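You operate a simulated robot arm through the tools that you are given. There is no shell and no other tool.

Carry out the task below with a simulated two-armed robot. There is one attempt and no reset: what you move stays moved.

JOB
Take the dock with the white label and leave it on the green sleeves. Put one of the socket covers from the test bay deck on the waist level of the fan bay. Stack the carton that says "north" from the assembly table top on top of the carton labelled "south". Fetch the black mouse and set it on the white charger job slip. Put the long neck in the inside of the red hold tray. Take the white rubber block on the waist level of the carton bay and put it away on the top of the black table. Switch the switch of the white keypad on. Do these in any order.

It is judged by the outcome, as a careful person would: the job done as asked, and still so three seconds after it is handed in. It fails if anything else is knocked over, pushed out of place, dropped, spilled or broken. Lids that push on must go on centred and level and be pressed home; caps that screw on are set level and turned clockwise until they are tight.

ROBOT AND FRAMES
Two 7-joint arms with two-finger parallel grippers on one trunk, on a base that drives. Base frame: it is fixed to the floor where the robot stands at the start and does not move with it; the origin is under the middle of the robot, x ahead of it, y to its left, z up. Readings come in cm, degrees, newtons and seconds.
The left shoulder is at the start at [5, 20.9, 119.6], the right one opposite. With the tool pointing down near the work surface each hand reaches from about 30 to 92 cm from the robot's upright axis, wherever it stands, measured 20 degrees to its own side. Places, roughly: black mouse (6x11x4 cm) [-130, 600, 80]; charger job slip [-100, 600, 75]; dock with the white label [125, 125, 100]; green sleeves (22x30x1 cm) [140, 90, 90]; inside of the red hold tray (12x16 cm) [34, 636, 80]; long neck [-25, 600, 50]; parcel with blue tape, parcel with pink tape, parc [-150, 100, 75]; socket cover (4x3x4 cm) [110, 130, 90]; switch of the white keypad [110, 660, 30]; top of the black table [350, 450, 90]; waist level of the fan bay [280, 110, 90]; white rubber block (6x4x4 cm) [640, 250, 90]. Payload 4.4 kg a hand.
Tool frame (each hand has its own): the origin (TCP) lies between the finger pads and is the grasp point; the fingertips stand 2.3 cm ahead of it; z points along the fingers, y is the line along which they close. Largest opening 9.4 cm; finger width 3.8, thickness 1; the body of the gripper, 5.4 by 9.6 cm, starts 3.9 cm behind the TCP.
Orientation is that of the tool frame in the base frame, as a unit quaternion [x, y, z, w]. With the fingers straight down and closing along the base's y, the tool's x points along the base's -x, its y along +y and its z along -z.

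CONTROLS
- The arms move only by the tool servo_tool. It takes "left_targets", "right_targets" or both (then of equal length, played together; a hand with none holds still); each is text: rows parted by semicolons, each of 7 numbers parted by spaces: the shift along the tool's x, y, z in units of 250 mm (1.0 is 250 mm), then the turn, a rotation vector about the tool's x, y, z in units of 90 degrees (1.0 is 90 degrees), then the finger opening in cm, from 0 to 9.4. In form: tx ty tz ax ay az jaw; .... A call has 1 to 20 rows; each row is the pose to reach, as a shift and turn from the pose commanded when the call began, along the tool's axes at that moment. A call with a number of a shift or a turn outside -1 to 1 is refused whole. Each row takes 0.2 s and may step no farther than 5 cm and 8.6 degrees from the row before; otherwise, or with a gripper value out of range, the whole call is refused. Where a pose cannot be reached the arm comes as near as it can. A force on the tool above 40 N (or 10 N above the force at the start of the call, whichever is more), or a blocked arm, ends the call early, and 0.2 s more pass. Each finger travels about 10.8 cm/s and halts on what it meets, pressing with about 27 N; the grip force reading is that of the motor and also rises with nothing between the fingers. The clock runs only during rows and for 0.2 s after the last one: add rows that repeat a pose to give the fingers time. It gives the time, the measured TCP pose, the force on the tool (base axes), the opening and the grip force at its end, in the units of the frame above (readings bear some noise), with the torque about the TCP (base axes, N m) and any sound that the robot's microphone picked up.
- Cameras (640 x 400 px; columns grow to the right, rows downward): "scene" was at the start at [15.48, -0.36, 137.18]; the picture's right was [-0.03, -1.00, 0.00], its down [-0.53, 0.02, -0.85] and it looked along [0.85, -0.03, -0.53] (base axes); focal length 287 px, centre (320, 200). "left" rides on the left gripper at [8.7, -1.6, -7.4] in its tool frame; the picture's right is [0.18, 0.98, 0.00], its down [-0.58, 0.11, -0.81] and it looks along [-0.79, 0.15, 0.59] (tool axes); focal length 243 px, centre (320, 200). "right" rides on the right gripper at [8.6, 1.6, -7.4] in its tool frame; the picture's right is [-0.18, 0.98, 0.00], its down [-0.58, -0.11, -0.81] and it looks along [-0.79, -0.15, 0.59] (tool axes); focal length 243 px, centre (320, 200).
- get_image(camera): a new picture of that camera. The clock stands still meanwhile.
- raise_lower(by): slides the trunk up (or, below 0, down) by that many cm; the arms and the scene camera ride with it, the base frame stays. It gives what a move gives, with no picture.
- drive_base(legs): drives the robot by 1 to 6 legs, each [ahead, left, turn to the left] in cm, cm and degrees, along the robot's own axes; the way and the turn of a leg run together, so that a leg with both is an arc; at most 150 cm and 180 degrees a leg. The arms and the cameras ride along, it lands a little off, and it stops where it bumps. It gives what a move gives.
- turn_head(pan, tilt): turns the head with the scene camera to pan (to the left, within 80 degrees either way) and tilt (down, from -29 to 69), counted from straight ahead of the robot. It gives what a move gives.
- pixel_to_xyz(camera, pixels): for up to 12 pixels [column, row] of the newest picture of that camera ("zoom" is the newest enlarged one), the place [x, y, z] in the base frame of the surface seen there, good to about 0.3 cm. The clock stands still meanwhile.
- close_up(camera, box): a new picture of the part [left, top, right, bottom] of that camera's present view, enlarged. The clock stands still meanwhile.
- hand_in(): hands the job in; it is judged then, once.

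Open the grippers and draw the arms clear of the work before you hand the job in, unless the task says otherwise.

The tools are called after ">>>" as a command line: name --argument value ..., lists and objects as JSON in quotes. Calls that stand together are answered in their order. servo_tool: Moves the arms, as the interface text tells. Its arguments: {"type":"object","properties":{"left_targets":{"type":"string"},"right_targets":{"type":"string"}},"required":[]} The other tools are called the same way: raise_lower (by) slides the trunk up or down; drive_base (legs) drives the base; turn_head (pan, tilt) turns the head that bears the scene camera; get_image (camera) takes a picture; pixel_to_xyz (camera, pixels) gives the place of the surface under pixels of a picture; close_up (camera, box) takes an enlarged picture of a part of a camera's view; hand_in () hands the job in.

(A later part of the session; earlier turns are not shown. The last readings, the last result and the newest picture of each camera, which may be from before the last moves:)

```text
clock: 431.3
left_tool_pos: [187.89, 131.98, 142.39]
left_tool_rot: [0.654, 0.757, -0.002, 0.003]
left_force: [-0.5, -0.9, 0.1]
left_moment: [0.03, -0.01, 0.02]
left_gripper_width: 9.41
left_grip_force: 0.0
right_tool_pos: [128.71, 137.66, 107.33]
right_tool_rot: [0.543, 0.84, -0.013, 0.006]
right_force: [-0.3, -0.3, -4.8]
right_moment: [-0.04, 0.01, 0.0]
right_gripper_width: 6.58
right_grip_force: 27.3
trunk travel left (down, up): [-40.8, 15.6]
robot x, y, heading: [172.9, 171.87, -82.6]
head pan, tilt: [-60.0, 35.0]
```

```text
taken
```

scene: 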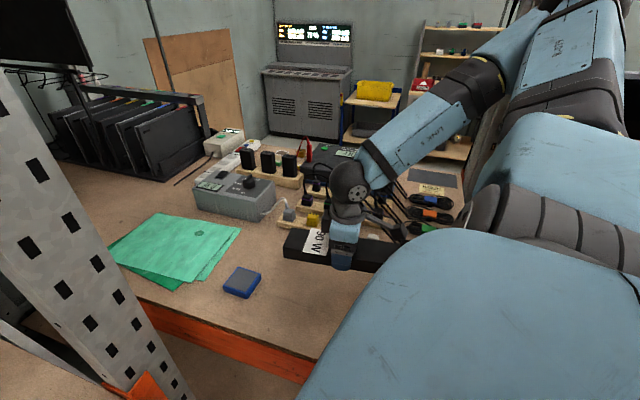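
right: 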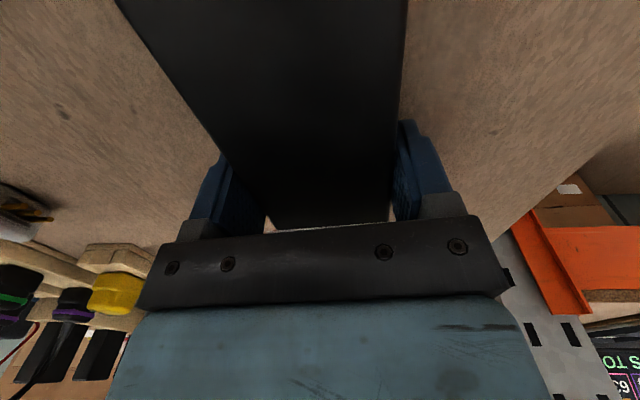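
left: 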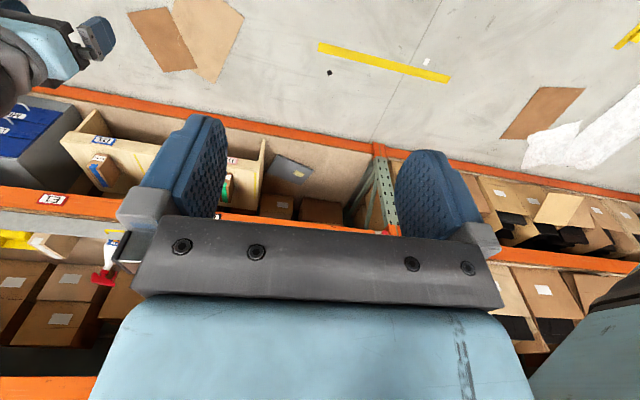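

I carry it 24 cm toward the sleeves.

>>> servo_tool --right_targets "-0.1 -0.02 0 0 0 0.01 4; -0.27 -0.045 0 0 0 0.02 4; -0.44 -0.075 0 0 0 0.03 4; -0.61 -0.1 0 0 0 0.045 4; -0.78 -0.13 0 0 0 0.064 4; -0.9 -0.15 0 0 0 0.064 4; -0.96 -0.16 0 0 0 0.064 4; -0.96 -0.16 0 0 0 0.064 4"

>>> get_image --camera "scene"

```text
clock: 433.1
left_tool_pos: [187.95, 131.92, 142.3]
left_tool_rot: [0.654, 0.756, -0.002, 0.003]
left_force: [-0.5, -0.2, 0.1]
left_moment: [-0.01, 0.0, 0.01]
left_gripper_width: 9.38
left_grip_force: 0.0
right_tool_pos: [135.08, 114.2, 107.77]
right_tool_rot: [0.584, 0.812, -0.012, 0.005]
right_force: [0.0, 0.0, -5.0]
right_moment: [0.0, -0.01, -0.01]
right_gripper_width: 6.58
right_grip_force: 26.5
trunk travel left (down, up): [-40.8, 15.6]
robot x, y, heading: [172.77, 172.14, -82.8]
head pan, tilt: [-60.0, 35.0]
```

```text
taken
```

scene: 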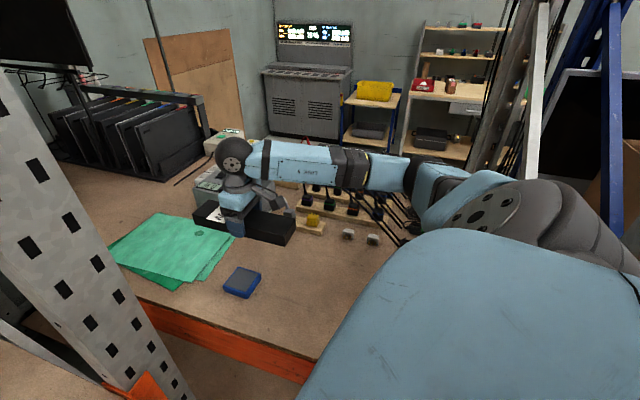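

I carry it another 24 cm.

>>> servo_tool --right_targets "-0.1 -0.005 0 0 0 0 4; -0.27 -0.015 0 0 0 0 4; -0.44 -0.025 0 0 0 0 4; -0.61 -0.035 0 0 0 0 4; -0.78 -0.045 0 0 0 0 4; -0.9 -0.052 0 0 0 0 4; -0.98 -0.055 0 0 0 0 4; -0.98 -0.055 0 0 0 0 4"

>>> get_image --camera "scene"

>>> get_image --camera "right"

```text
clock: 434.9
left_tool_pos: [188.07, 131.92, 142.34]
left_tool_rot: [0.654, 0.756, -0.003, 0.002]
left_force: [-0.5, 0.5, -0.2]
left_moment: [0.05, -0.03, -0.03]
left_gripper_width: 9.4
left_grip_force: 0.0
right_tool_pos: [141.59, 90.54, 108.93]
right_tool_rot: [0.584, 0.812, -0.012, 0.006]
right_force: [-0.3, 0.6, -4.1]
right_moment: [0.0, -0.01, -0.03]
right_gripper_width: 6.57
right_grip_force: 26.9
trunk travel left (down, up): [-40.8, 15.6]
robot x, y, heading: [172.58, 172.2, -82.8]
head pan, tilt: [-60.0, 35.0]
```

```text
taken
```

scene: 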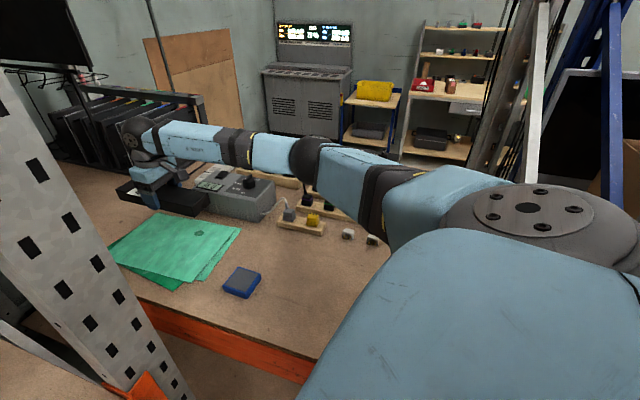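

```text
taken
```

right: 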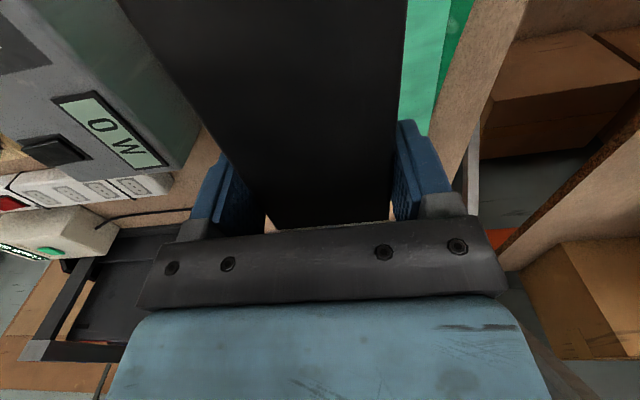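

I move 3 cm more and lower toward the sleeves.

>>> servo_tool --right_targets "-0.06 0 0.05 0 0 0 4; -0.1 0 0.2 0 0 0 4; -0.1 0 0.36 0 0 0 4; -0.1 0 0.5 0 0 0 4; -0.1 0 0.56 0 0 0 4; -0.1 0 0.59 0 0 0 4; -0.1 0 0.605 0 0 0 4; -0.1 0 0.605 0 0 0 4"

>>> get_image --camera "scene"

>>> get_image --camera "right"

```text
clock: 436.7
left_tool_pos: [188.09, 132.07, 142.33]
left_tool_rot: [0.655, 0.756, -0.003, 0.002]
left_force: [0.2, -0.5, -0.5]
left_moment: [-0.03, 0.0, 0.02]
left_gripper_width: 9.4
left_grip_force: 0.1
right_tool_pos: [142.21, 90.26, 96.72]
right_tool_rot: [0.583, 0.812, -0.013, 0.005]
right_force: [0.3, 0.1, -4.3]
right_moment: [0.02, 0.03, 0.03]
right_gripper_width: 6.61
right_grip_force: 26.8
right hand out of reach, approached as far as the arm can: row 2, 3, 4, 5, 6, 7, 8
trunk travel left (down, up): [-40.8, 15.6]
robot x, y, heading: [172.71, 172.22, -82.6]
head pan, tilt: [-60.0, 35.0]
```

```text
taken
```

scene: 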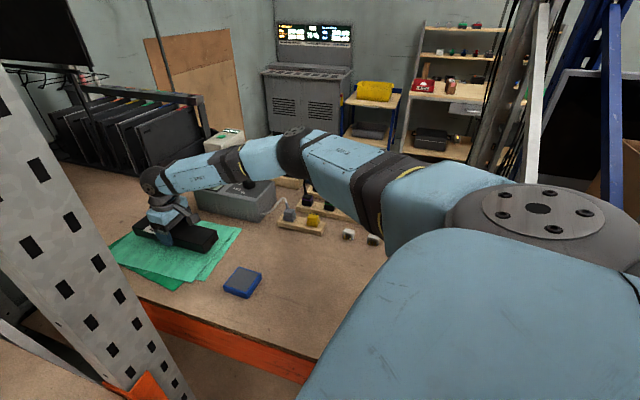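

```text
taken
```

right: 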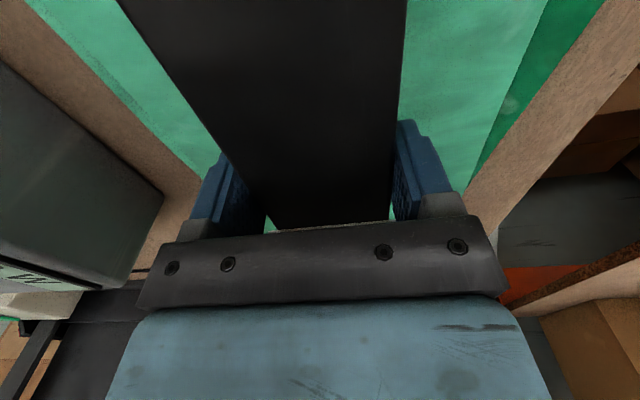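

Over the sleeves; I need ~3 cm lower via the trunk. I check the forearm's clearance over the meter and plugs first.

>>> pixel_to_xyz --camera "scene" --pixels '[[190, 180], [240, 170], [300, 145], [305, 175], [340, 160], [370, 210], [250, 185], [400, 230], [247, 183], [310, 200]]'

```text
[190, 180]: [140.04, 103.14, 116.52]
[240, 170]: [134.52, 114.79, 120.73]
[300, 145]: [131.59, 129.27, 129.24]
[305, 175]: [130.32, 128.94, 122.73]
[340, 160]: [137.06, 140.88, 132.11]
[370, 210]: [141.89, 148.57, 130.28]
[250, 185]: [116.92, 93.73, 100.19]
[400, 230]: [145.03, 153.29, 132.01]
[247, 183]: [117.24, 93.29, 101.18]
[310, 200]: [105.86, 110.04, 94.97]
```

Plenty of clearance. I lower the trunk 2.8 cm.

>>> raise_lower --by -2.8

>>> close_up --camera "scene" --box '[90, 140, 270, 300]'

```text
clock: 437.4
left_tool_pos: [187.99, 132.15, 139.49]
left_tool_rot: [0.654, 0.757, -0.001, 0.003]
left_force: [-0.3, 0.5, 0.0]
left_moment: [0.02, 0.02, -0.01]
left_gripper_width: 9.39
left_grip_force: 0.1
right_tool_pos: [142.1, 90.48, 93.72]
right_tool_rot: [0.584, 0.812, -0.013, 0.007]
right_force: [-0.1, 2.2, -4.1]
right_moment: [0.04, 0.0, -0.01]
right_gripper_width: 6.6
right_grip_force: 26.9
trunk travel left (down, up): [-38.0, 18.4]
robot x, y, heading: [172.06, 172.1, -83.0]
head pan, tilt: [-60.0, 35.0]
```

```text
2.50 times, centred on (180, 220) of scene
```

zoom: 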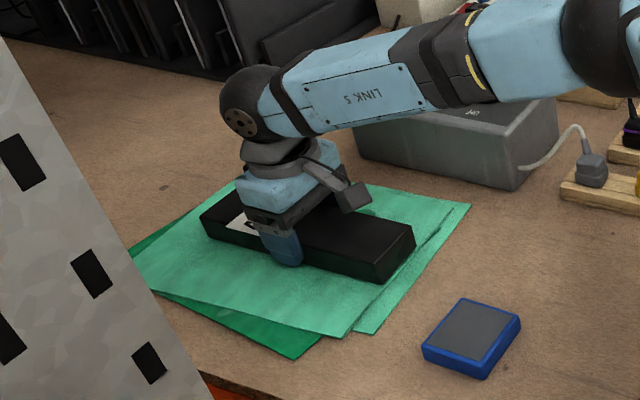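

The dock is squarely over the sleeves, nearly touching. I lower a few mm more until contact.

>>> raise_lower --by -0.3

>>> raise_lower --by -0.3

```text
clock: 437.9
left_tool_pos: [188.08, 131.94, 139.2]
left_tool_rot: [0.653, 0.757, -0.002, 0.002]
left_force: [0.0, -0.1, -0.7]
left_moment: [-0.01, 0.0, 0.02]
left_gripper_width: 9.41
left_grip_force: 0.0
right_tool_pos: [142.13, 90.34, 93.67]
right_tool_rot: [0.584, 0.811, -0.013, 0.007]
right_force: [-0.3, -0.9, 4.9]
right_moment: [0.88, 0.03, 0.09]
right_gripper_width: 6.59
right_grip_force: 27.1
trunk travel left (down, up): [-37.7, 18.7]
robot x, y, heading: [172.63, 171.86, -82.9]
head pan, tilt: [-60.0, 35.0]
```

```text
clock: 438.5
left_tool_pos: [188.09, 132.24, 138.93]
left_tool_rot: [0.654, 0.757, -0.003, 0.003]
left_force: [0.1, 0.3, 0.6]
left_moment: [0.02, 0.01, 0.04]
left_gripper_width: 9.41
left_grip_force: 0.1
right_tool_pos: [142.14, 90.5, 93.64]
right_tool_rot: [0.585, 0.811, -0.015, 0.009]
right_force: [-4.4, -4.8, 17.8]
right_moment: [0.16, -0.57, 0.04]
right_gripper_width: 6.58
right_grip_force: 26.9
trunk travel left (down, up): [-37.4, 19.0]
robot x, y, heading: [172.34, 171.92, -83.1]
head pan, tilt: [-60.0, 35.0]
```

Contact (18 N). I open the gripper and rise.

>>> servo_tool --right_targets "0 0 0 0 0 0 6.8; 0 0 0 0 0 0 7.6; 0 0 0 0 0 0 9.2; 0 0 0 0 0 0 9.4; 0 0 0 0 0 0 9.4; 0 0 -0.08 0 0 0 9.4; 0 0 -0.22 0 0 0 9.4; 0 0 -0.38 0 0 0 9.4; 0 0 -0.55 0 0 0 9.4; 0.1 0 -0.7 0 0 0 9.4; 0.25 0 -0.75 0 0 0 9.4; 0.4 0 -0.75 0 0 0 9.4"

>>> get_image --camera "scene"

```text
clock: 441.1
left_tool_pos: [187.93, 132.01, 138.96]
left_tool_rot: [0.654, 0.757, -0.002, 0.003]
left_force: [-0.5, 0.9, -0.1]
left_moment: [0.01, -0.04, 0.02]
left_gripper_width: 9.39
left_grip_force: 0.0
right_tool_pos: [138.92, 100.17, 111.58]
right_tool_rot: [0.583, 0.812, -0.013, 0.006]
right_force: [-0.5, 1.1, -0.1]
right_moment: [-0.03, 0.01, 0.01]
right_gripper_width: 9.39
right_grip_force: 0.0
trunk travel left (down, up): [-37.4, 19.0]
robot x, y, heading: [172.59, 171.5, -82.7]
head pan, tilt: [-60.0, 35.0]
```

```text
taken
```

scene: 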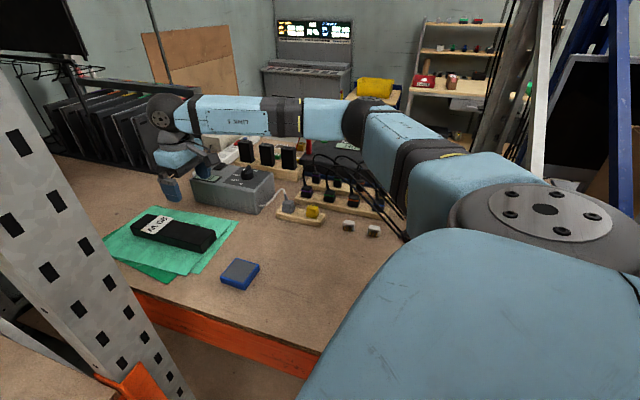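

The dock rests on the sleeves. Next the socket cover: I bring the right hand above the covers for a close look, in two moves.

>>> servo_tool --right_targets "0.13 -0.07 -0.02 0 0 0 9.4; 0.27 -0.13 -0.05 0 0 0 9.4; 0.4 -0.2 -0.08 0 0 0 9.4; 0.53 -0.27 -0.1 0 0 0 9.4; 0.67 -0.33 -0.1 0 0 0 9.4; 0.8 -0.4 -0.1 0 0 0 9.4; 0.93 -0.46 -0.1 0 0 0 7; 0.93 -0.46 -0.1 0 0 0 6"

>>> get_image --camera "right"

>>> get_image --camera "scene"

```text
clock: 442.9
left_tool_pos: [188.07, 131.9, 138.86]
left_tool_rot: [0.654, 0.756, -0.003, 0.002]
left_force: [0.9, -0.3, 0.1]
left_moment: [0.02, -0.02, -0.02]
left_gripper_width: 9.4
left_grip_force: 0.1
right_tool_pos: [120.7, 118.5, 113.57]
right_tool_rot: [0.584, 0.812, -0.013, 0.006]
right_force: [-0.2, -0.6, -0.2]
right_moment: [0.03, -0.01, 0.03]
right_gripper_width: 5.99
right_grip_force: 0.1
trunk travel left (down, up): [-37.4, 19.0]
robot x, y, heading: [172.86, 171.84, -82.7]
head pan, tilt: [-60.0, 35.0]
```

```text
taken
```

right: 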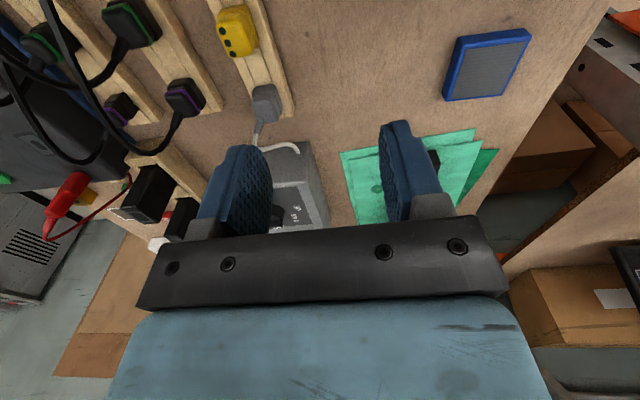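

```text
taken
```

scene: 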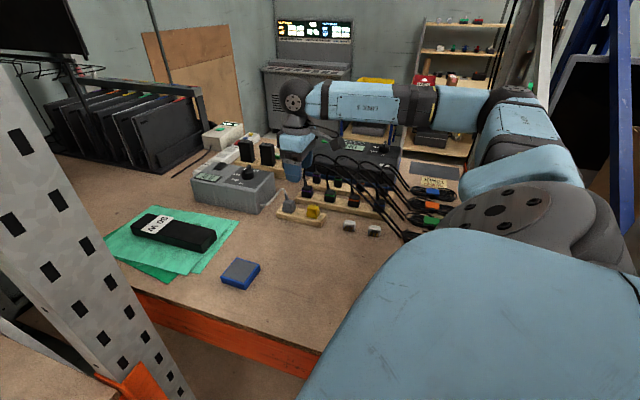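

I zoom in on the covers with the scene camera (now unobstructed).

>>> close_up --camera "scene" --box '[330, 205, 400, 248]'

>>> pixel_to_xyz --camera "zoom" --pixels '[[150, 140], [200, 140], [175, 130], [145, 160], [215, 165], [175, 190], [370, 180], [430, 190], [400, 175], [400, 230], [175, 235], [480, 100]]'

```text
9.14 times, centred on (365, 226) of scene
```

zoom: 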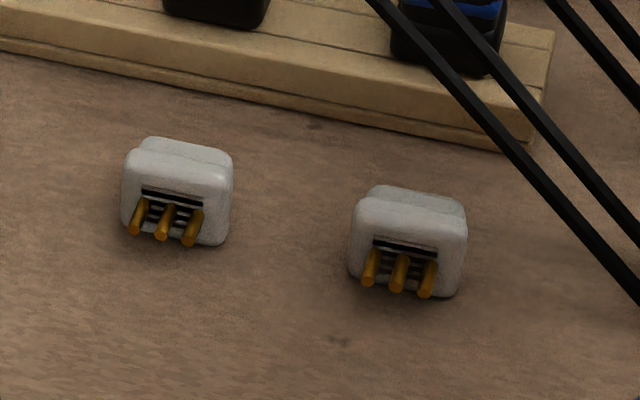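

```text
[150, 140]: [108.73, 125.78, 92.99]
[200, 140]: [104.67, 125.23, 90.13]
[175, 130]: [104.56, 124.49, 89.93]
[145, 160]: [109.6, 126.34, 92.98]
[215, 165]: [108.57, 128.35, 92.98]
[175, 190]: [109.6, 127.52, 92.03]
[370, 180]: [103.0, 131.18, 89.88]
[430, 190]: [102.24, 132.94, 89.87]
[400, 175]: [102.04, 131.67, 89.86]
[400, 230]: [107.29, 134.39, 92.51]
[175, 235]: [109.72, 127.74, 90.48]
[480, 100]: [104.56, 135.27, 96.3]
```

Cover 1 is ~3.6 wide (axis ≈117°), body centre ≈(108.2,126.9), top z 93. I rotate the gripper ~81° at height so the jaws close along the cover's width, and see if it's reachable.

>>> servo_tool --right_targets "0 0 -0.02 0 0 0.09 6; 0 0 -0.04 0 0 0.18 6; 0 0 -0.06 0 0 0.27 6; 0 0 -0.06 0 0 0.36 6; 0 0 -0.06 0 0 0.45 6; 0 0 -0.06 0 0 0.54 6; 0 0 -0.06 0 0 0.63 6; 0 0 -0.06 0 0 0.72 6; 0 0 -0.06 0 0 0.81 6; 0 0 -0.06 0 0 0.906 6; 0 0 -0.06 0 0 0.906 6"

>>> get_image --camera "scene"

>>> get_image --camera "right"

```text
clock: 445.3
left_tool_pos: [188.1, 131.95, 138.88]
left_tool_rot: [0.654, 0.756, -0.002, 0.003]
left_force: [-0.8, 0.1, 0.1]
left_moment: [-0.04, 0.02, -0.01]
left_gripper_width: 9.38
left_grip_force: 0.1
right_tool_pos: [120.84, 118.92, 115.32]
right_tool_rot: [0.972, 0.233, -0.006, 0.013]
right_force: [-0.7, 0.1, 0.0]
right_moment: [-0.02, -0.03, 0.01]
right_gripper_width: 5.98
right_grip_force: 0.1
trunk travel left (down, up): [-37.4, 19.0]
robot x, y, heading: [172.68, 171.76, -82.7]
head pan, tilt: [-60.0, 35.0]
```

```text
taken
```

scene: 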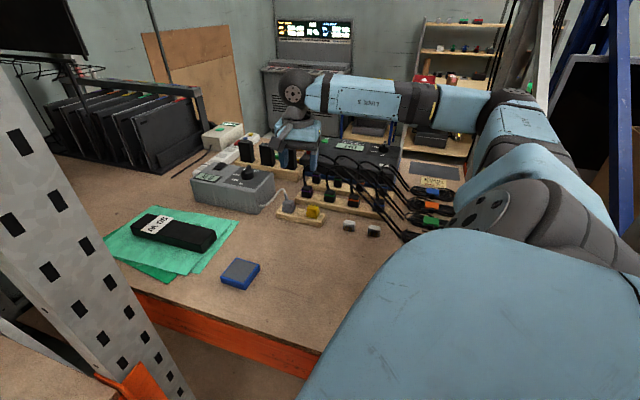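

```text
taken
```

right: 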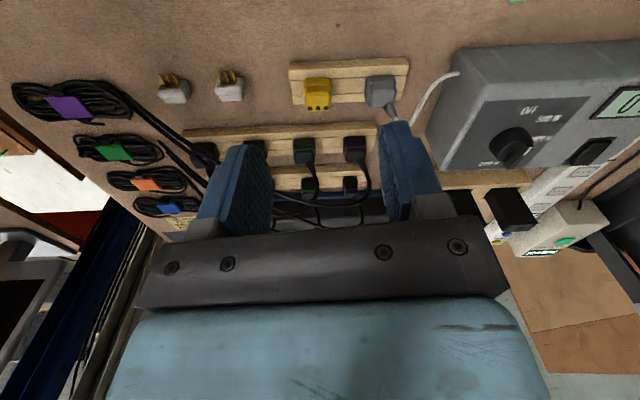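

Reachable, with a very clear view of both covers at (173,85) and (229,83). I measure cover 1 in this view.

>>> close_up --camera "right" --box '[140, 50, 300, 150]'

>>> pixel_to_xyz --camera "zoom" --pixels '[[310, 160], [410, 160], [320, 200], [405, 200], [360, 180], [360, 140], [335, 100], [385, 100], [360, 195], [130, 160], [180, 320], [400, 340]]'

```text
4.00 times, centred on (220, 100) of right
```

zoom: 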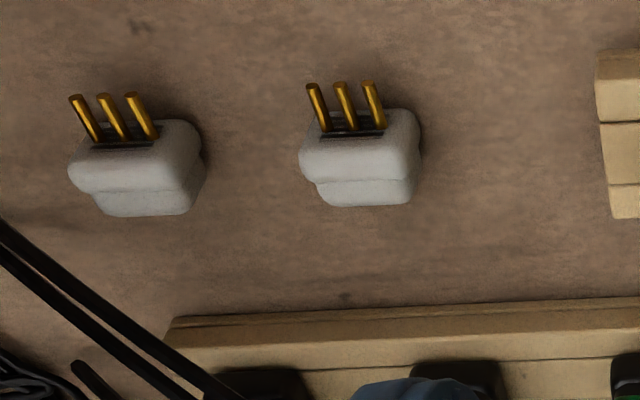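

```text
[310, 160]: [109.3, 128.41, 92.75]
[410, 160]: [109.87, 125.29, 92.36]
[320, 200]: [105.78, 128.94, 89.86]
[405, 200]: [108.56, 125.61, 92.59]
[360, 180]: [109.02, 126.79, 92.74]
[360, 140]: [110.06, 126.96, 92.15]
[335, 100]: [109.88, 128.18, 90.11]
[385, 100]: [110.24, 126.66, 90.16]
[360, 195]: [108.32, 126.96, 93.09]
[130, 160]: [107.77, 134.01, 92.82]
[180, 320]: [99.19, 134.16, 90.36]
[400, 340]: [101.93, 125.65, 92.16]
```

Cover 1 body centre ≈(108.9,126.9). I move above it (z≈106) with jaws at 5.4 cm.

>>> servo_tool --right_targets "-0.065 -0.125 0.05 0 0 0.02 5.4; -0.13 -0.25 0.1 0 0 0.04 5.4; -0.195 -0.375 0.2 0 0 0.04 5.4; -0.261 -0.5 0.3 0 0 0.04 5.4; -0.261 -0.5 0.372 0 0 0.04 5.4; -0.261 -0.5 0.372 0 0 0.04 5.4"

>>> get_image --camera "right"

>>> close_up --camera "scene" --box '[270, 130, 430, 250]'

```text
clock: 446.7
left_tool_pos: [188.04, 132.1, 138.92]
left_tool_rot: [0.654, 0.756, -0.002, 0.002]
left_force: [0.1, -0.2, 0.4]
left_moment: [0.02, 0.02, 0.04]
left_gripper_width: 9.39
left_grip_force: 0.1
right_tool_pos: [109.23, 126.72, 105.95]
right_tool_rot: [0.979, 0.202, -0.006, 0.014]
right_force: [-0.6, 0.5, 0.3]
right_moment: [0.0, 0.05, 0.03]
right_gripper_width: 5.4
right_grip_force: 0.0
trunk travel left (down, up): [-37.4, 19.0]
robot x, y, heading: [172.42, 171.98, -82.8]
head pan, tilt: [-60.0, 35.0]
```

```text
taken
```

right: 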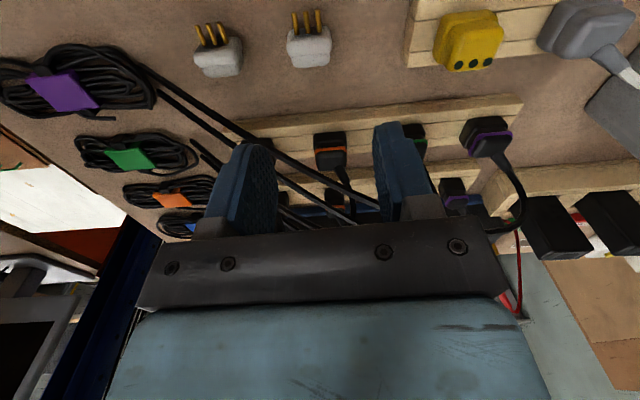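

```text
3.33 times, centred on (350, 190) of scene
```

zoom: 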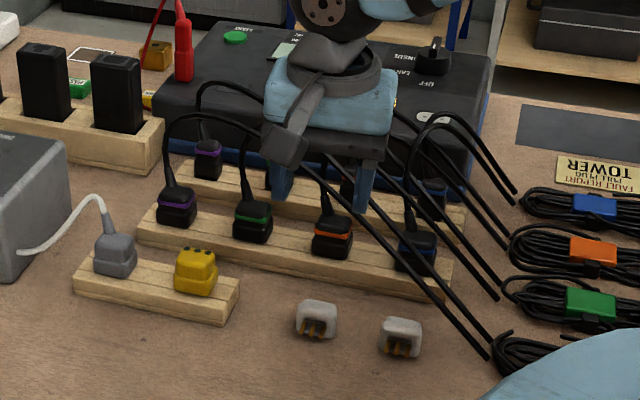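

I measure the nearby cable's 3D course to be sure the descent clears it.

>>> pixel_to_xyz --camera "right" --pixels '[[180, 97], [210, 120], [225, 130], [295, 165], [320, 180], [345, 195], [165, 75], [200, 100], [290, 160], [310, 45], [310, 60], [330, 45]]'

>>> pixel_to_xyz --camera "zoom" --pixels '[[330, 192], [360, 220], [390, 255], [420, 285], [450, 315], [480, 350], [395, 205], [440, 245], [316, 305], [300, 165]]'

```text
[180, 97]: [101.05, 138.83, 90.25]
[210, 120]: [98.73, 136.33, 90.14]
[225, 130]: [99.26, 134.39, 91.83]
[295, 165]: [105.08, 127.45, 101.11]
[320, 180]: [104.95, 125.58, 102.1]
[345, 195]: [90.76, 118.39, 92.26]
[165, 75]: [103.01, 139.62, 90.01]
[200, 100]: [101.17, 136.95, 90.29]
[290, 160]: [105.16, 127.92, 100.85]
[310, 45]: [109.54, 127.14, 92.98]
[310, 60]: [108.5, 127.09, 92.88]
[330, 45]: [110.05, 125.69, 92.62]
```

```text
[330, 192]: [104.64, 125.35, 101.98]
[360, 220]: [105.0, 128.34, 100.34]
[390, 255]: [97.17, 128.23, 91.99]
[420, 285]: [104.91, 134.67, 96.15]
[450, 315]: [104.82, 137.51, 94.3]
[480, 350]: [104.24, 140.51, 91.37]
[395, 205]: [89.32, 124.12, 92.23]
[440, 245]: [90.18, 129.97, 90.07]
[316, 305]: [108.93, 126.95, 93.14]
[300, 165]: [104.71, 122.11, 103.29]
```

The cable runs at x≈105 (z 101→96), close to where the gripper body corner would be. I re-orient (jaws nearly along base y) and shift slightly outward before descending halfway.

>>> servo_tool --right_targets "0.015 -0.007 0 0 0 0.09 5.4; 0.035 -0.015 0 0 0 0.181 5.4; 0.035 -0.015 0.1 0 0 0.181 5.4; 0.035 -0.015 0.2 0 0 0.181 5.4; 0.035 -0.015 0.3 0 0 0.181 5.4; 0.035 -0.015 0.3 0 0 0.181 5.4"

>>> get_image --camera "right"

>>> close_up --camera "scene" --box '[270, 130, 430, 250]'

```text
clock: 448.1
left_tool_pos: [188.08, 132.0, 138.95]
left_tool_rot: [0.654, 0.757, -0.003, 0.003]
left_force: [0.3, -0.3, 0.8]
left_moment: [0.02, -0.03, 0.0]
left_gripper_width: 9.39
left_grip_force: 0.1
right_tool_pos: [110.0, 127.4, 98.44]
right_tool_rot: [0.998, 0.061, -0.004, 0.015]
right_force: [0.1, 0.2, 0.3]
right_moment: [0.02, -0.01, 0.01]
right_gripper_width: 5.38
right_grip_force: 0.1
trunk travel left (down, up): [-37.4, 19.0]
robot x, y, heading: [172.82, 171.93, -82.8]
head pan, tilt: [-60.0, 35.0]
```

```text
taken
```

right: 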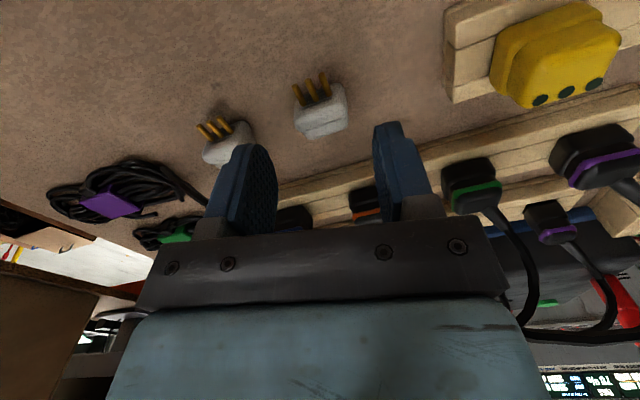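

```text
3.33 times, centred on (350, 190) of scene
```

zoom: 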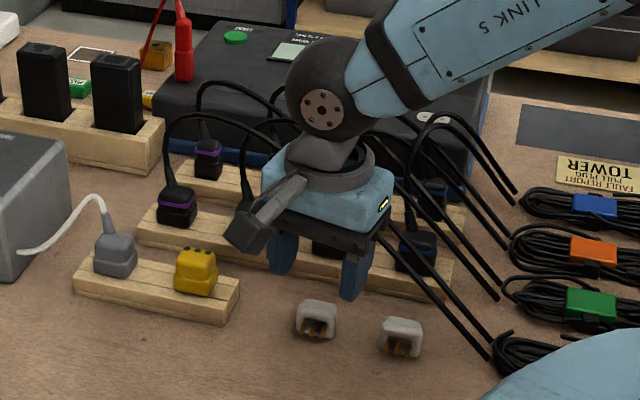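

Cover is centred between the fingers and the cable is clear by ~1 cm. I descend the rest and close gently.

>>> servo_tool --right_targets "-0.01 0.002 0.06 0 0 0 5.4; -0.017 0.004 0.12 0 0 0 5.4; -0.017 0.004 0.18 0 0 0 5.4; -0.017 0.004 0.234 0 0 0 5.4; -0.017 0.004 0.234 0 0 0 5.4"

>>> get_image --camera "right"

>>> close_up --camera "scene" --box '[300, 150, 420, 240]'

```text
clock: 449.3
left_tool_pos: [188.06, 132.09, 139.01]
left_tool_rot: [0.654, 0.757, -0.003, 0.003]
left_force: [-0.5, 0.2, 0.3]
left_moment: [0.0, 0.01, 0.02]
left_gripper_width: 9.4
left_grip_force: 0.0
right_tool_pos: [109.39, 127.15, 92.52]
right_tool_rot: [0.998, 0.062, -0.004, 0.014]
right_force: [-0.2, -0.4, -0.8]
right_moment: [-0.01, -0.01, -0.01]
right_gripper_width: 5.39
right_grip_force: 0.2
trunk travel left (down, up): [-37.4, 19.0]
robot x, y, heading: [172.4, 171.81, -82.6]
head pan, tilt: [-60.0, 35.0]
```

```text
taken
```

right: 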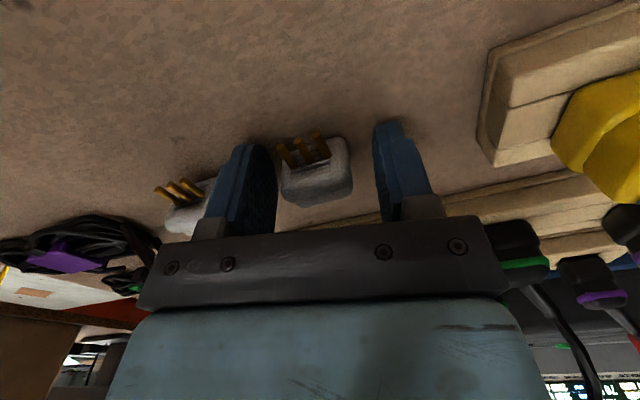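

```text
4.44 times, centred on (360, 195) of scene
```

zoom: 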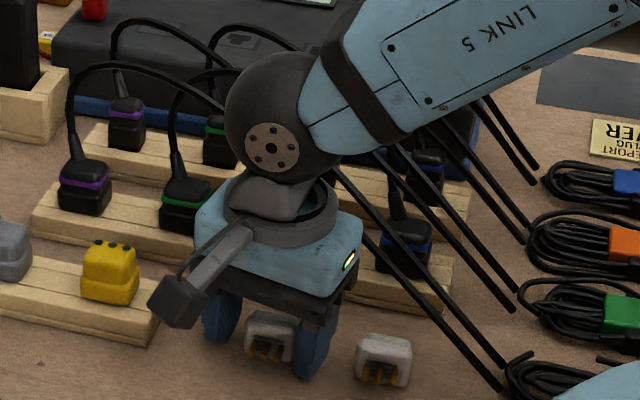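

The cover is between the fingers without contact. I close.

>>> servo_tool --right_targets "0 0 0 0 0 0 4.5; 0 0 0 0 0 0 3.5; 0 0 0 0 0 0 2.5; 0 0 0 0 0 0 2; 0 0 0 0 0 0 2"

>>> get_image --camera "right"

```text
clock: 450.5
left_tool_pos: [188.11, 132.0, 138.88]
left_tool_rot: [0.654, 0.756, -0.002, 0.002]
left_force: [-0.3, 0.0, -0.4]
left_moment: [0.01, -0.02, 0.03]
left_gripper_width: 9.38
left_grip_force: 0.0
right_tool_pos: [109.49, 127.16, 92.43]
right_tool_rot: [0.998, 0.062, -0.004, 0.013]
right_force: [-0.4, -0.6, -0.2]
right_moment: [0.01, 0.03, 0.0]
right_gripper_width: 3.5
right_grip_force: 26.5
trunk travel left (down, up): [-37.4, 19.0]
robot x, y, heading: [172.55, 172.22, -82.9]
head pan, tilt: [-60.0, 35.0]
```

```text
taken
```

right: 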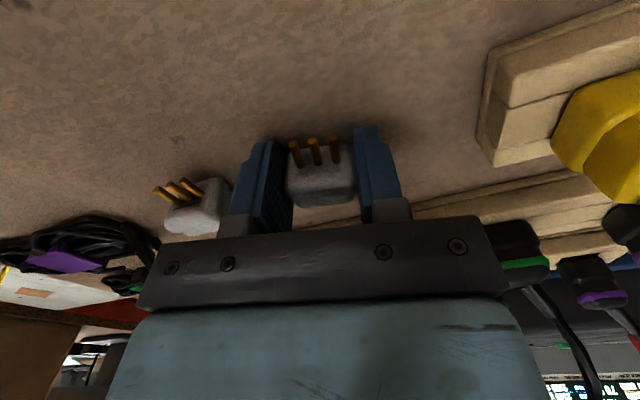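

Gripped (3.5 cm). I lift straight up 18 cm.

>>> servo_tool --right_targets "0 0 -0.05 0 0 0 2; 0.005 0 -0.15 0 0 0 2; 0.01 0 -0.3 0 0 0 2; 0.01 0 -0.45 0 0 0 2; 0.01 0 -0.6 0 0 0 2; 0.01 0 -0.75 0 0 0 2; 0.01 0 -0.75 0 0 0 2"

>>> get_image --camera "scene"

>>> get_image --camera "right"

```text
clock: 452.1
left_tool_pos: [187.95, 131.99, 138.82]
left_tool_rot: [0.654, 0.757, -0.002, 0.002]
left_force: [0.3, 0.2, 0.7]
left_moment: [0.01, -0.01, 0.0]
left_gripper_width: 9.41
left_grip_force: 0.1
right_tool_pos: [109.7, 127.36, 111.32]
right_tool_rot: [0.998, 0.062, -0.004, 0.015]
right_force: [-0.6, 0.3, 0.6]
right_moment: [0.01, 0.0, -0.01]
right_gripper_width: 3.5
right_grip_force: 26.5
trunk travel left (down, up): [-37.4, 19.0]
robot x, y, heading: [172.76, 171.84, -82.9]
head pan, tilt: [-60.0, 35.0]
```

```text
taken
```

scene: 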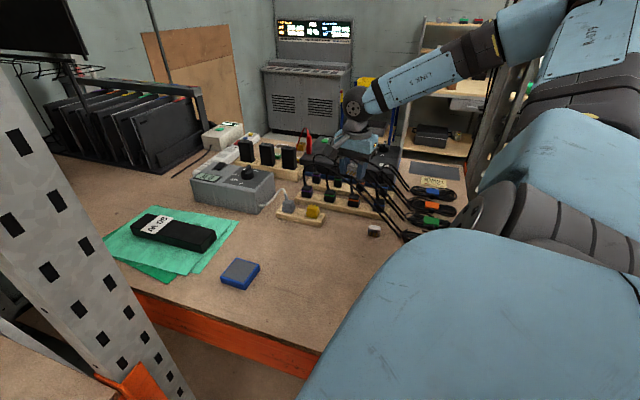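

```text
taken
```

right: 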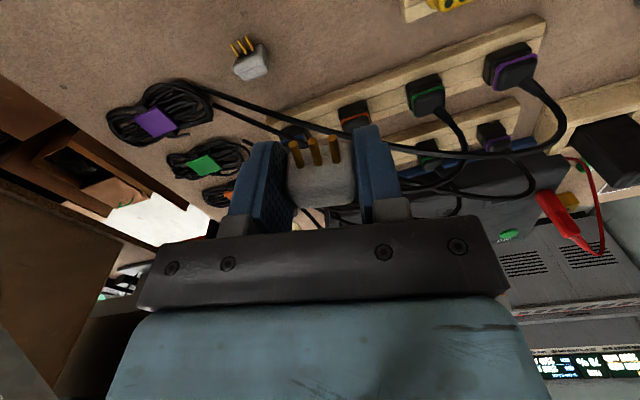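

Held. I draw the hand back toward me over the bench, rotating the wrist back to neutral.

>>> servo_tool --right_targets "0.1 0 -0.1 0 0 -0.06 2; 0.22 0 -0.2 0 0 -0.14 2; 0.36 0 -0.3 0 0 -0.22 2; 0.5 0 -0.4 0 0 -0.3 2; 0.64 0 -0.45 0 0 -0.38 2; 0.78 0 -0.5 0 0 -0.46 2; 0.9 0 -0.5 0 0 -0.54 2; 1 0 -0.5 0 0 -0.62 2; 1 0 -0.5 0 0 -0.7 2; 1 0 -0.5 0 0 -0.7 2"

>>> get_image --camera "scene"

>>> get_image --camera "right"

```text
clock: 454.3
left_tool_pos: [188.08, 131.9, 138.98]
left_tool_rot: [0.655, 0.756, -0.002, 0.002]
left_force: [-0.2, 0.3, 0.0]
left_moment: [0.02, -0.03, 0.04]
left_gripper_width: 9.44
left_grip_force: 0.1
right_tool_pos: [134.49, 130.87, 123.52]
right_tool_rot: [0.818, 0.575, -0.01, 0.011]
right_force: [-0.8, -0.2, -0.6]
right_moment: [0.02, 0.0, -0.03]
right_gripper_width: 3.48
right_grip_force: 27.1
trunk travel left (down, up): [-37.4, 19.0]
robot x, y, heading: [172.99, 171.94, -82.6]
head pan, tilt: [-60.0, 35.0]
```

```text
taken
```

scene: 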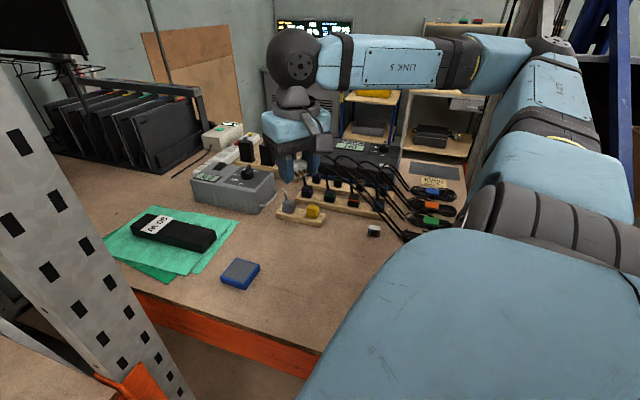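

```text
taken
```

right: 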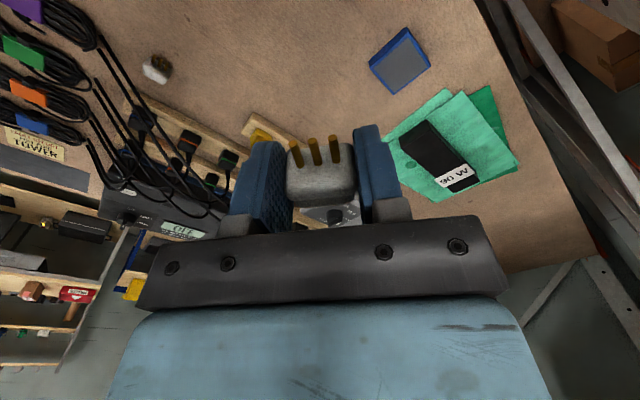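

Now I slide the base left out of the gap, in front of the fan bay.

>>> drive_base --legs '[[-12, 61, 0]]'

>>> turn_head --pan 0 --tilt 40

>>> get_image --camera "scene"

```text
clock: 460.1
left_tool_pos: [247.51, 151.47, 138.82]
left_tool_rot: [0.652, 0.758, -0.002, 0.003]
left_force: [-1.0, 0.3, 0.2]
left_moment: [0.0, -0.01, 0.05]
left_gripper_width: 9.39
left_grip_force: 0.1
right_tool_pos: [193.95, 150.18, 123.55]
right_tool_rot: [0.817, 0.576, -0.01, 0.011]
right_force: [-0.8, -0.5, -0.4]
right_moment: [-0.03, -0.02, 0.0]
right_gripper_width: 3.5
right_grip_force: 26.8
trunk travel left (down, up): [-37.4, 19.0]
robot x, y, heading: [231.99, 191.33, -82.4]
head pan, tilt: [-60.0, 35.0]
```

```text
clock: 461.4
left_tool_pos: [247.63, 151.47, 138.84]
left_tool_rot: [0.652, 0.758, -0.002, 0.003]
left_force: [-1.1, 0.5, 0.8]
left_moment: [0.02, -0.02, 0.03]
left_gripper_width: 9.4
left_grip_force: 0.0
right_tool_pos: [194.03, 150.32, 123.52]
right_tool_rot: [0.818, 0.576, -0.01, 0.01]
right_force: [-0.2, -0.6, -0.3]
right_moment: [0.01, 0.03, 0.0]
right_gripper_width: 3.48
right_grip_force: 26.5
trunk travel left (down, up): [-37.4, 19.0]
robot x, y, heading: [231.99, 191.2, -82.8]
head pan, tilt: [0.0, 40.0]
```

```text
taken
```

scene: 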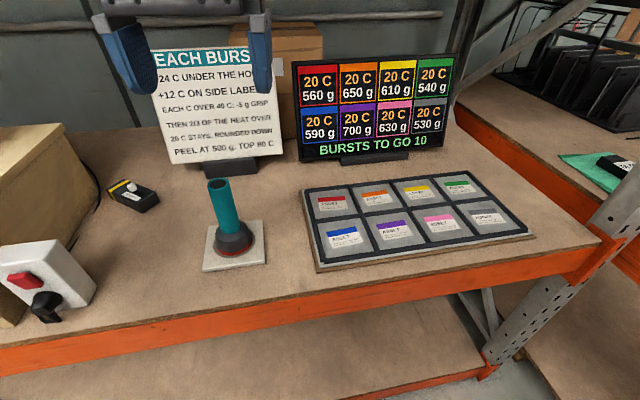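

I look for a free deck area; candidates are right of the slip tray and between the tray and the stand. I measure them.

>>> pixel_to_xyz --camera "scene" --pixels '[[530, 190], [560, 215], [490, 160], [285, 215], [290, 285], [535, 235], [480, 165], [590, 240], [310, 195], [320, 272], [140, 290], [270, 255]]'

```text
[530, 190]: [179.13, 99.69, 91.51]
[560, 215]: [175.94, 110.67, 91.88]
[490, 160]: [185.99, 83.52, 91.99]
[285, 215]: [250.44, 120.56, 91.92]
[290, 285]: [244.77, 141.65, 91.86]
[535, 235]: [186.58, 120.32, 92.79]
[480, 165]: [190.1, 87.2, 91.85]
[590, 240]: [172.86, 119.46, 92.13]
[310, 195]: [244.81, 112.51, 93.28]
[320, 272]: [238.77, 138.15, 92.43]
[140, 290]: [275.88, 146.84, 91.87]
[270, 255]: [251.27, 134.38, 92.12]
```

I choose the open area between the switch box and the burner stand. I slide left ~38 cm so the right hand faces it.

>>> drive_base --legs '[[-7, 38, 0]]'

>>> get_image --camera "scene"

>>> pixel_to_xyz --camera "scene" --pixels '[[320, 280], [340, 260], [310, 250], [360, 290], [280, 290], [400, 270], [330, 220], [250, 310], [340, 320], [300, 300]]'

```text
clock: 465.4
left_tool_pos: [285.13, 163.36, 138.85]
left_tool_rot: [0.653, 0.757, -0.002, 0.002]
left_force: [-0.6, 0.2, 0.3]
left_moment: [-0.03, 0.04, -0.02]
left_gripper_width: 9.39
left_grip_force: 0.1
right_tool_pos: [231.63, 162.04, 123.54]
right_tool_rot: [0.817, 0.576, -0.01, 0.01]
right_force: [0.5, 0.2, 0.3]
right_moment: [0.03, 0.02, 0.01]
right_gripper_width: 3.52
right_grip_force: 27.1
trunk travel left (down, up): [-37.4, 19.0]
robot x, y, heading: [269.58, 202.97, -82.4]
head pan, tilt: [0.0, 40.0]
```

```text
taken
```

scene: 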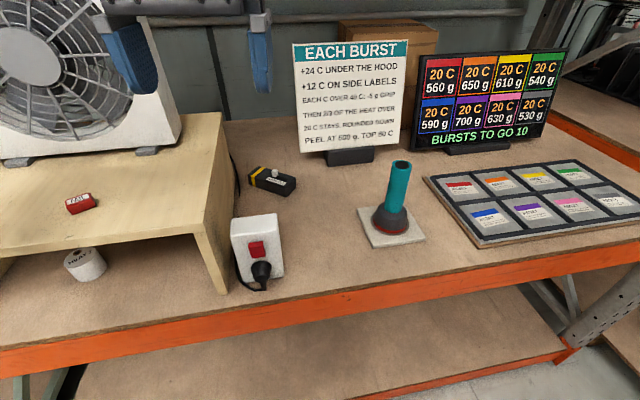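

```text
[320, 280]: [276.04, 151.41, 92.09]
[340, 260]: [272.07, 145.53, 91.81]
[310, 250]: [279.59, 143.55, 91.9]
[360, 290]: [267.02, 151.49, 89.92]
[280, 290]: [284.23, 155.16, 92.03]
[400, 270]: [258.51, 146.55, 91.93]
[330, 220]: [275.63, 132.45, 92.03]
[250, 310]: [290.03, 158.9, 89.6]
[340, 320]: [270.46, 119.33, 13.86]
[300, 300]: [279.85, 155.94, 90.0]
```

I check the burner tube's height and location, since the carry path passes near it.

>>> pixel_to_xyz --camera "scene" --pixels '[[400, 168], [398, 200], [390, 220], [358, 215], [375, 245], [425, 240], [260, 222], [283, 270], [283, 225], [270, 180], [295, 185]]'

```text
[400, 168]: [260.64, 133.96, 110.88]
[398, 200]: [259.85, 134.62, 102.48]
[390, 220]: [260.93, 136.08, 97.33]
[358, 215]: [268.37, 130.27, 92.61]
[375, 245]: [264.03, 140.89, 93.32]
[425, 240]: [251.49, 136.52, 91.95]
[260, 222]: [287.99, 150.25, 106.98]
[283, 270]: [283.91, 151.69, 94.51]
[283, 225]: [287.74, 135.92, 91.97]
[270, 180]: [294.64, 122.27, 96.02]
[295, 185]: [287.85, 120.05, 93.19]
```

The burner top is 111, so carrying at z 123 clears it. I carry in two moves.

>>> servo_tool --right_targets "-0.02 0.12 0 0 0 0 2; -0.04 0.28 0 0 0 0 2; -0.06 0.44 0 0 0 0 2; -0.08 0.6 0 0 0 0 2; -0.1 0.76 0 0 0 0 2; -0.13 0.9 0 0 0 0 2; -0.16 0.99 0 0 0 0 2; -0.16 0.99 0 0 0 0 2"

>>> get_image --camera "scene"

```text
clock: 467.2
left_tool_pos: [285.21, 163.42, 138.96]
left_tool_rot: [0.653, 0.757, -0.002, 0.002]
left_force: [-0.7, -0.8, 0.1]
left_moment: [0.0, -0.01, 0.01]
left_gripper_width: 9.39
left_grip_force: 0.1
right_tool_pos: [253.69, 149.93, 123.61]
right_tool_rot: [0.818, 0.575, -0.01, 0.009]
right_force: [-0.1, -0.2, -0.5]
right_moment: [-0.01, 0.01, 0.02]
right_gripper_width: 3.51
right_grip_force: 27.3
trunk travel left (down, up): [-37.4, 19.0]
robot x, y, heading: [269.15, 203.45, -82.5]
head pan, tilt: [0.0, 40.0]
```

```text
taken
```

scene: 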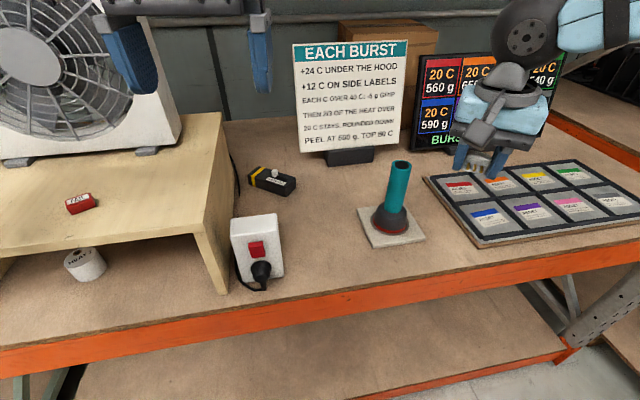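

I complete the lateral move.

>>> servo_tool --right_targets "-0.02 0.12 0 0 0 0 2; -0.04 0.28 0 0 0 0 2; -0.06 0.44 0 0 0 0 2; -0.09 0.6 0 0 0 0 2; -0.12 0.76 0 0 0 0 2; -0.14 0.9 0 0 0 0 2; -0.156 0.98 0 0 0 0 2; -0.156 0.98 0.1 0 0 0 2; -0.156 0.98 0.25 0 0 0 2; -0.156 0.98 0.4 0 0 0 2; -0.156 0.98 0.4 0 0 0 2"

>>> get_image --camera "scene"

>>> get_image --camera "right"

```text
clock: 469.6
left_tool_pos: [285.23, 163.39, 138.88]
left_tool_rot: [0.653, 0.758, -0.002, 0.002]
left_force: [-0.3, -0.5, 0.1]
left_moment: [-0.03, -0.03, -0.01]
left_gripper_width: 9.38
left_grip_force: 0.1
right_tool_pos: [261.31, 143.58, 118.23]
right_tool_rot: [0.817, 0.577, -0.011, 0.011]
right_force: [-0.6, 0.0, 0.9]
right_moment: [0.02, 0.02, -0.02]
right_gripper_width: 3.5
right_grip_force: 27.0
right hand out of reach, approached as far as the arm can: row 3, 4, 5, 6, 7, 8, 9, 10, 11
trunk travel left (down, up): [-37.4, 19.0]
robot x, y, heading: [269.5, 203.08, -82.7]
head pan, tilt: [0.0, 40.0]
```

```text
taken
```

scene: 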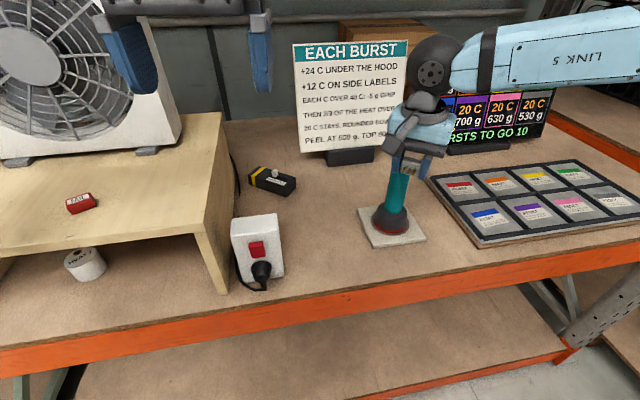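

```text
taken
```

right: 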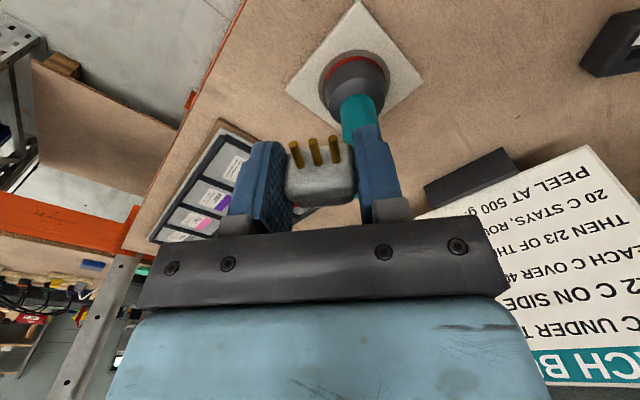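

The arm ran out of crossing reach near the burner; I raise it and instead shift the base left 20 cm.

>>> servo_tool --right_targets "0 0 -0.15 0 0 0 2; 0.05 0 -0.3 0 0 0 2; 0.1 0 -0.35 0 0 0 2; 0.1 0 -0.35 0 0 0 2"

>>> drive_base --legs '[[-3, 20, 0]]'

>>> get_image --camera "scene"

```text
clock: 470.6
left_tool_pos: [285.24, 163.29, 138.9]
left_tool_rot: [0.653, 0.757, -0.002, 0.002]
left_force: [-0.3, -0.5, -1.0]
left_moment: [0.01, 0.0, -0.02]
left_gripper_width: 9.4
left_grip_force: 0.0
right_tool_pos: [262.38, 145.81, 127.05]
right_tool_rot: [0.817, 0.577, -0.01, 0.009]
right_force: [-0.1, 0.9, -0.3]
right_moment: [0.0, 0.01, 0.03]
right_gripper_width: 3.49
right_grip_force: 27.2
trunk travel left (down, up): [-37.4, 19.0]
robot x, y, heading: [269.76, 202.99, -82.3]
head pan, tilt: [0.0, 40.0]
```

```text
clock: 473.0
left_tool_pos: [297.73, 168.59, 138.83]
left_tool_rot: [0.65, 0.76, -0.003, 0.002]
left_force: [0.9, 0.3, 0.5]
left_moment: [0.0, -0.04, -0.02]
left_gripper_width: 9.39
left_grip_force: 0.1
right_tool_pos: [275.1, 151.04, 127.1]
right_tool_rot: [0.815, 0.579, -0.01, 0.009]
right_force: [0.1, -0.2, 0.2]
right_moment: [0.01, -0.04, -0.03]
right_gripper_width: 3.5
right_grip_force: 27.4
trunk travel left (down, up): [-37.4, 19.0]
robot x, y, heading: [281.37, 208.57, -82.1]
head pan, tilt: [0.0, 40.0]
stopped in leg 1: the robot was blocked; the commanded pose is now the measured one
```

```text
taken
```

scene: 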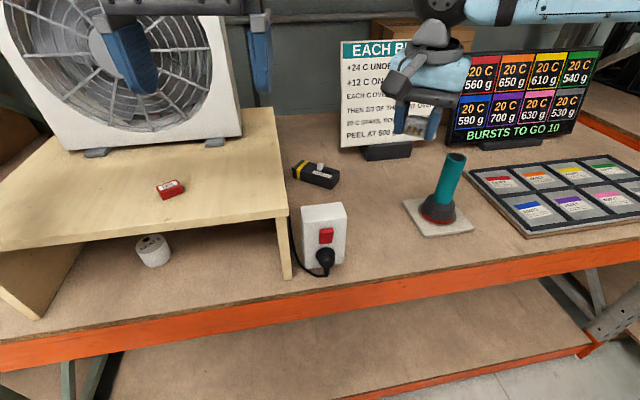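

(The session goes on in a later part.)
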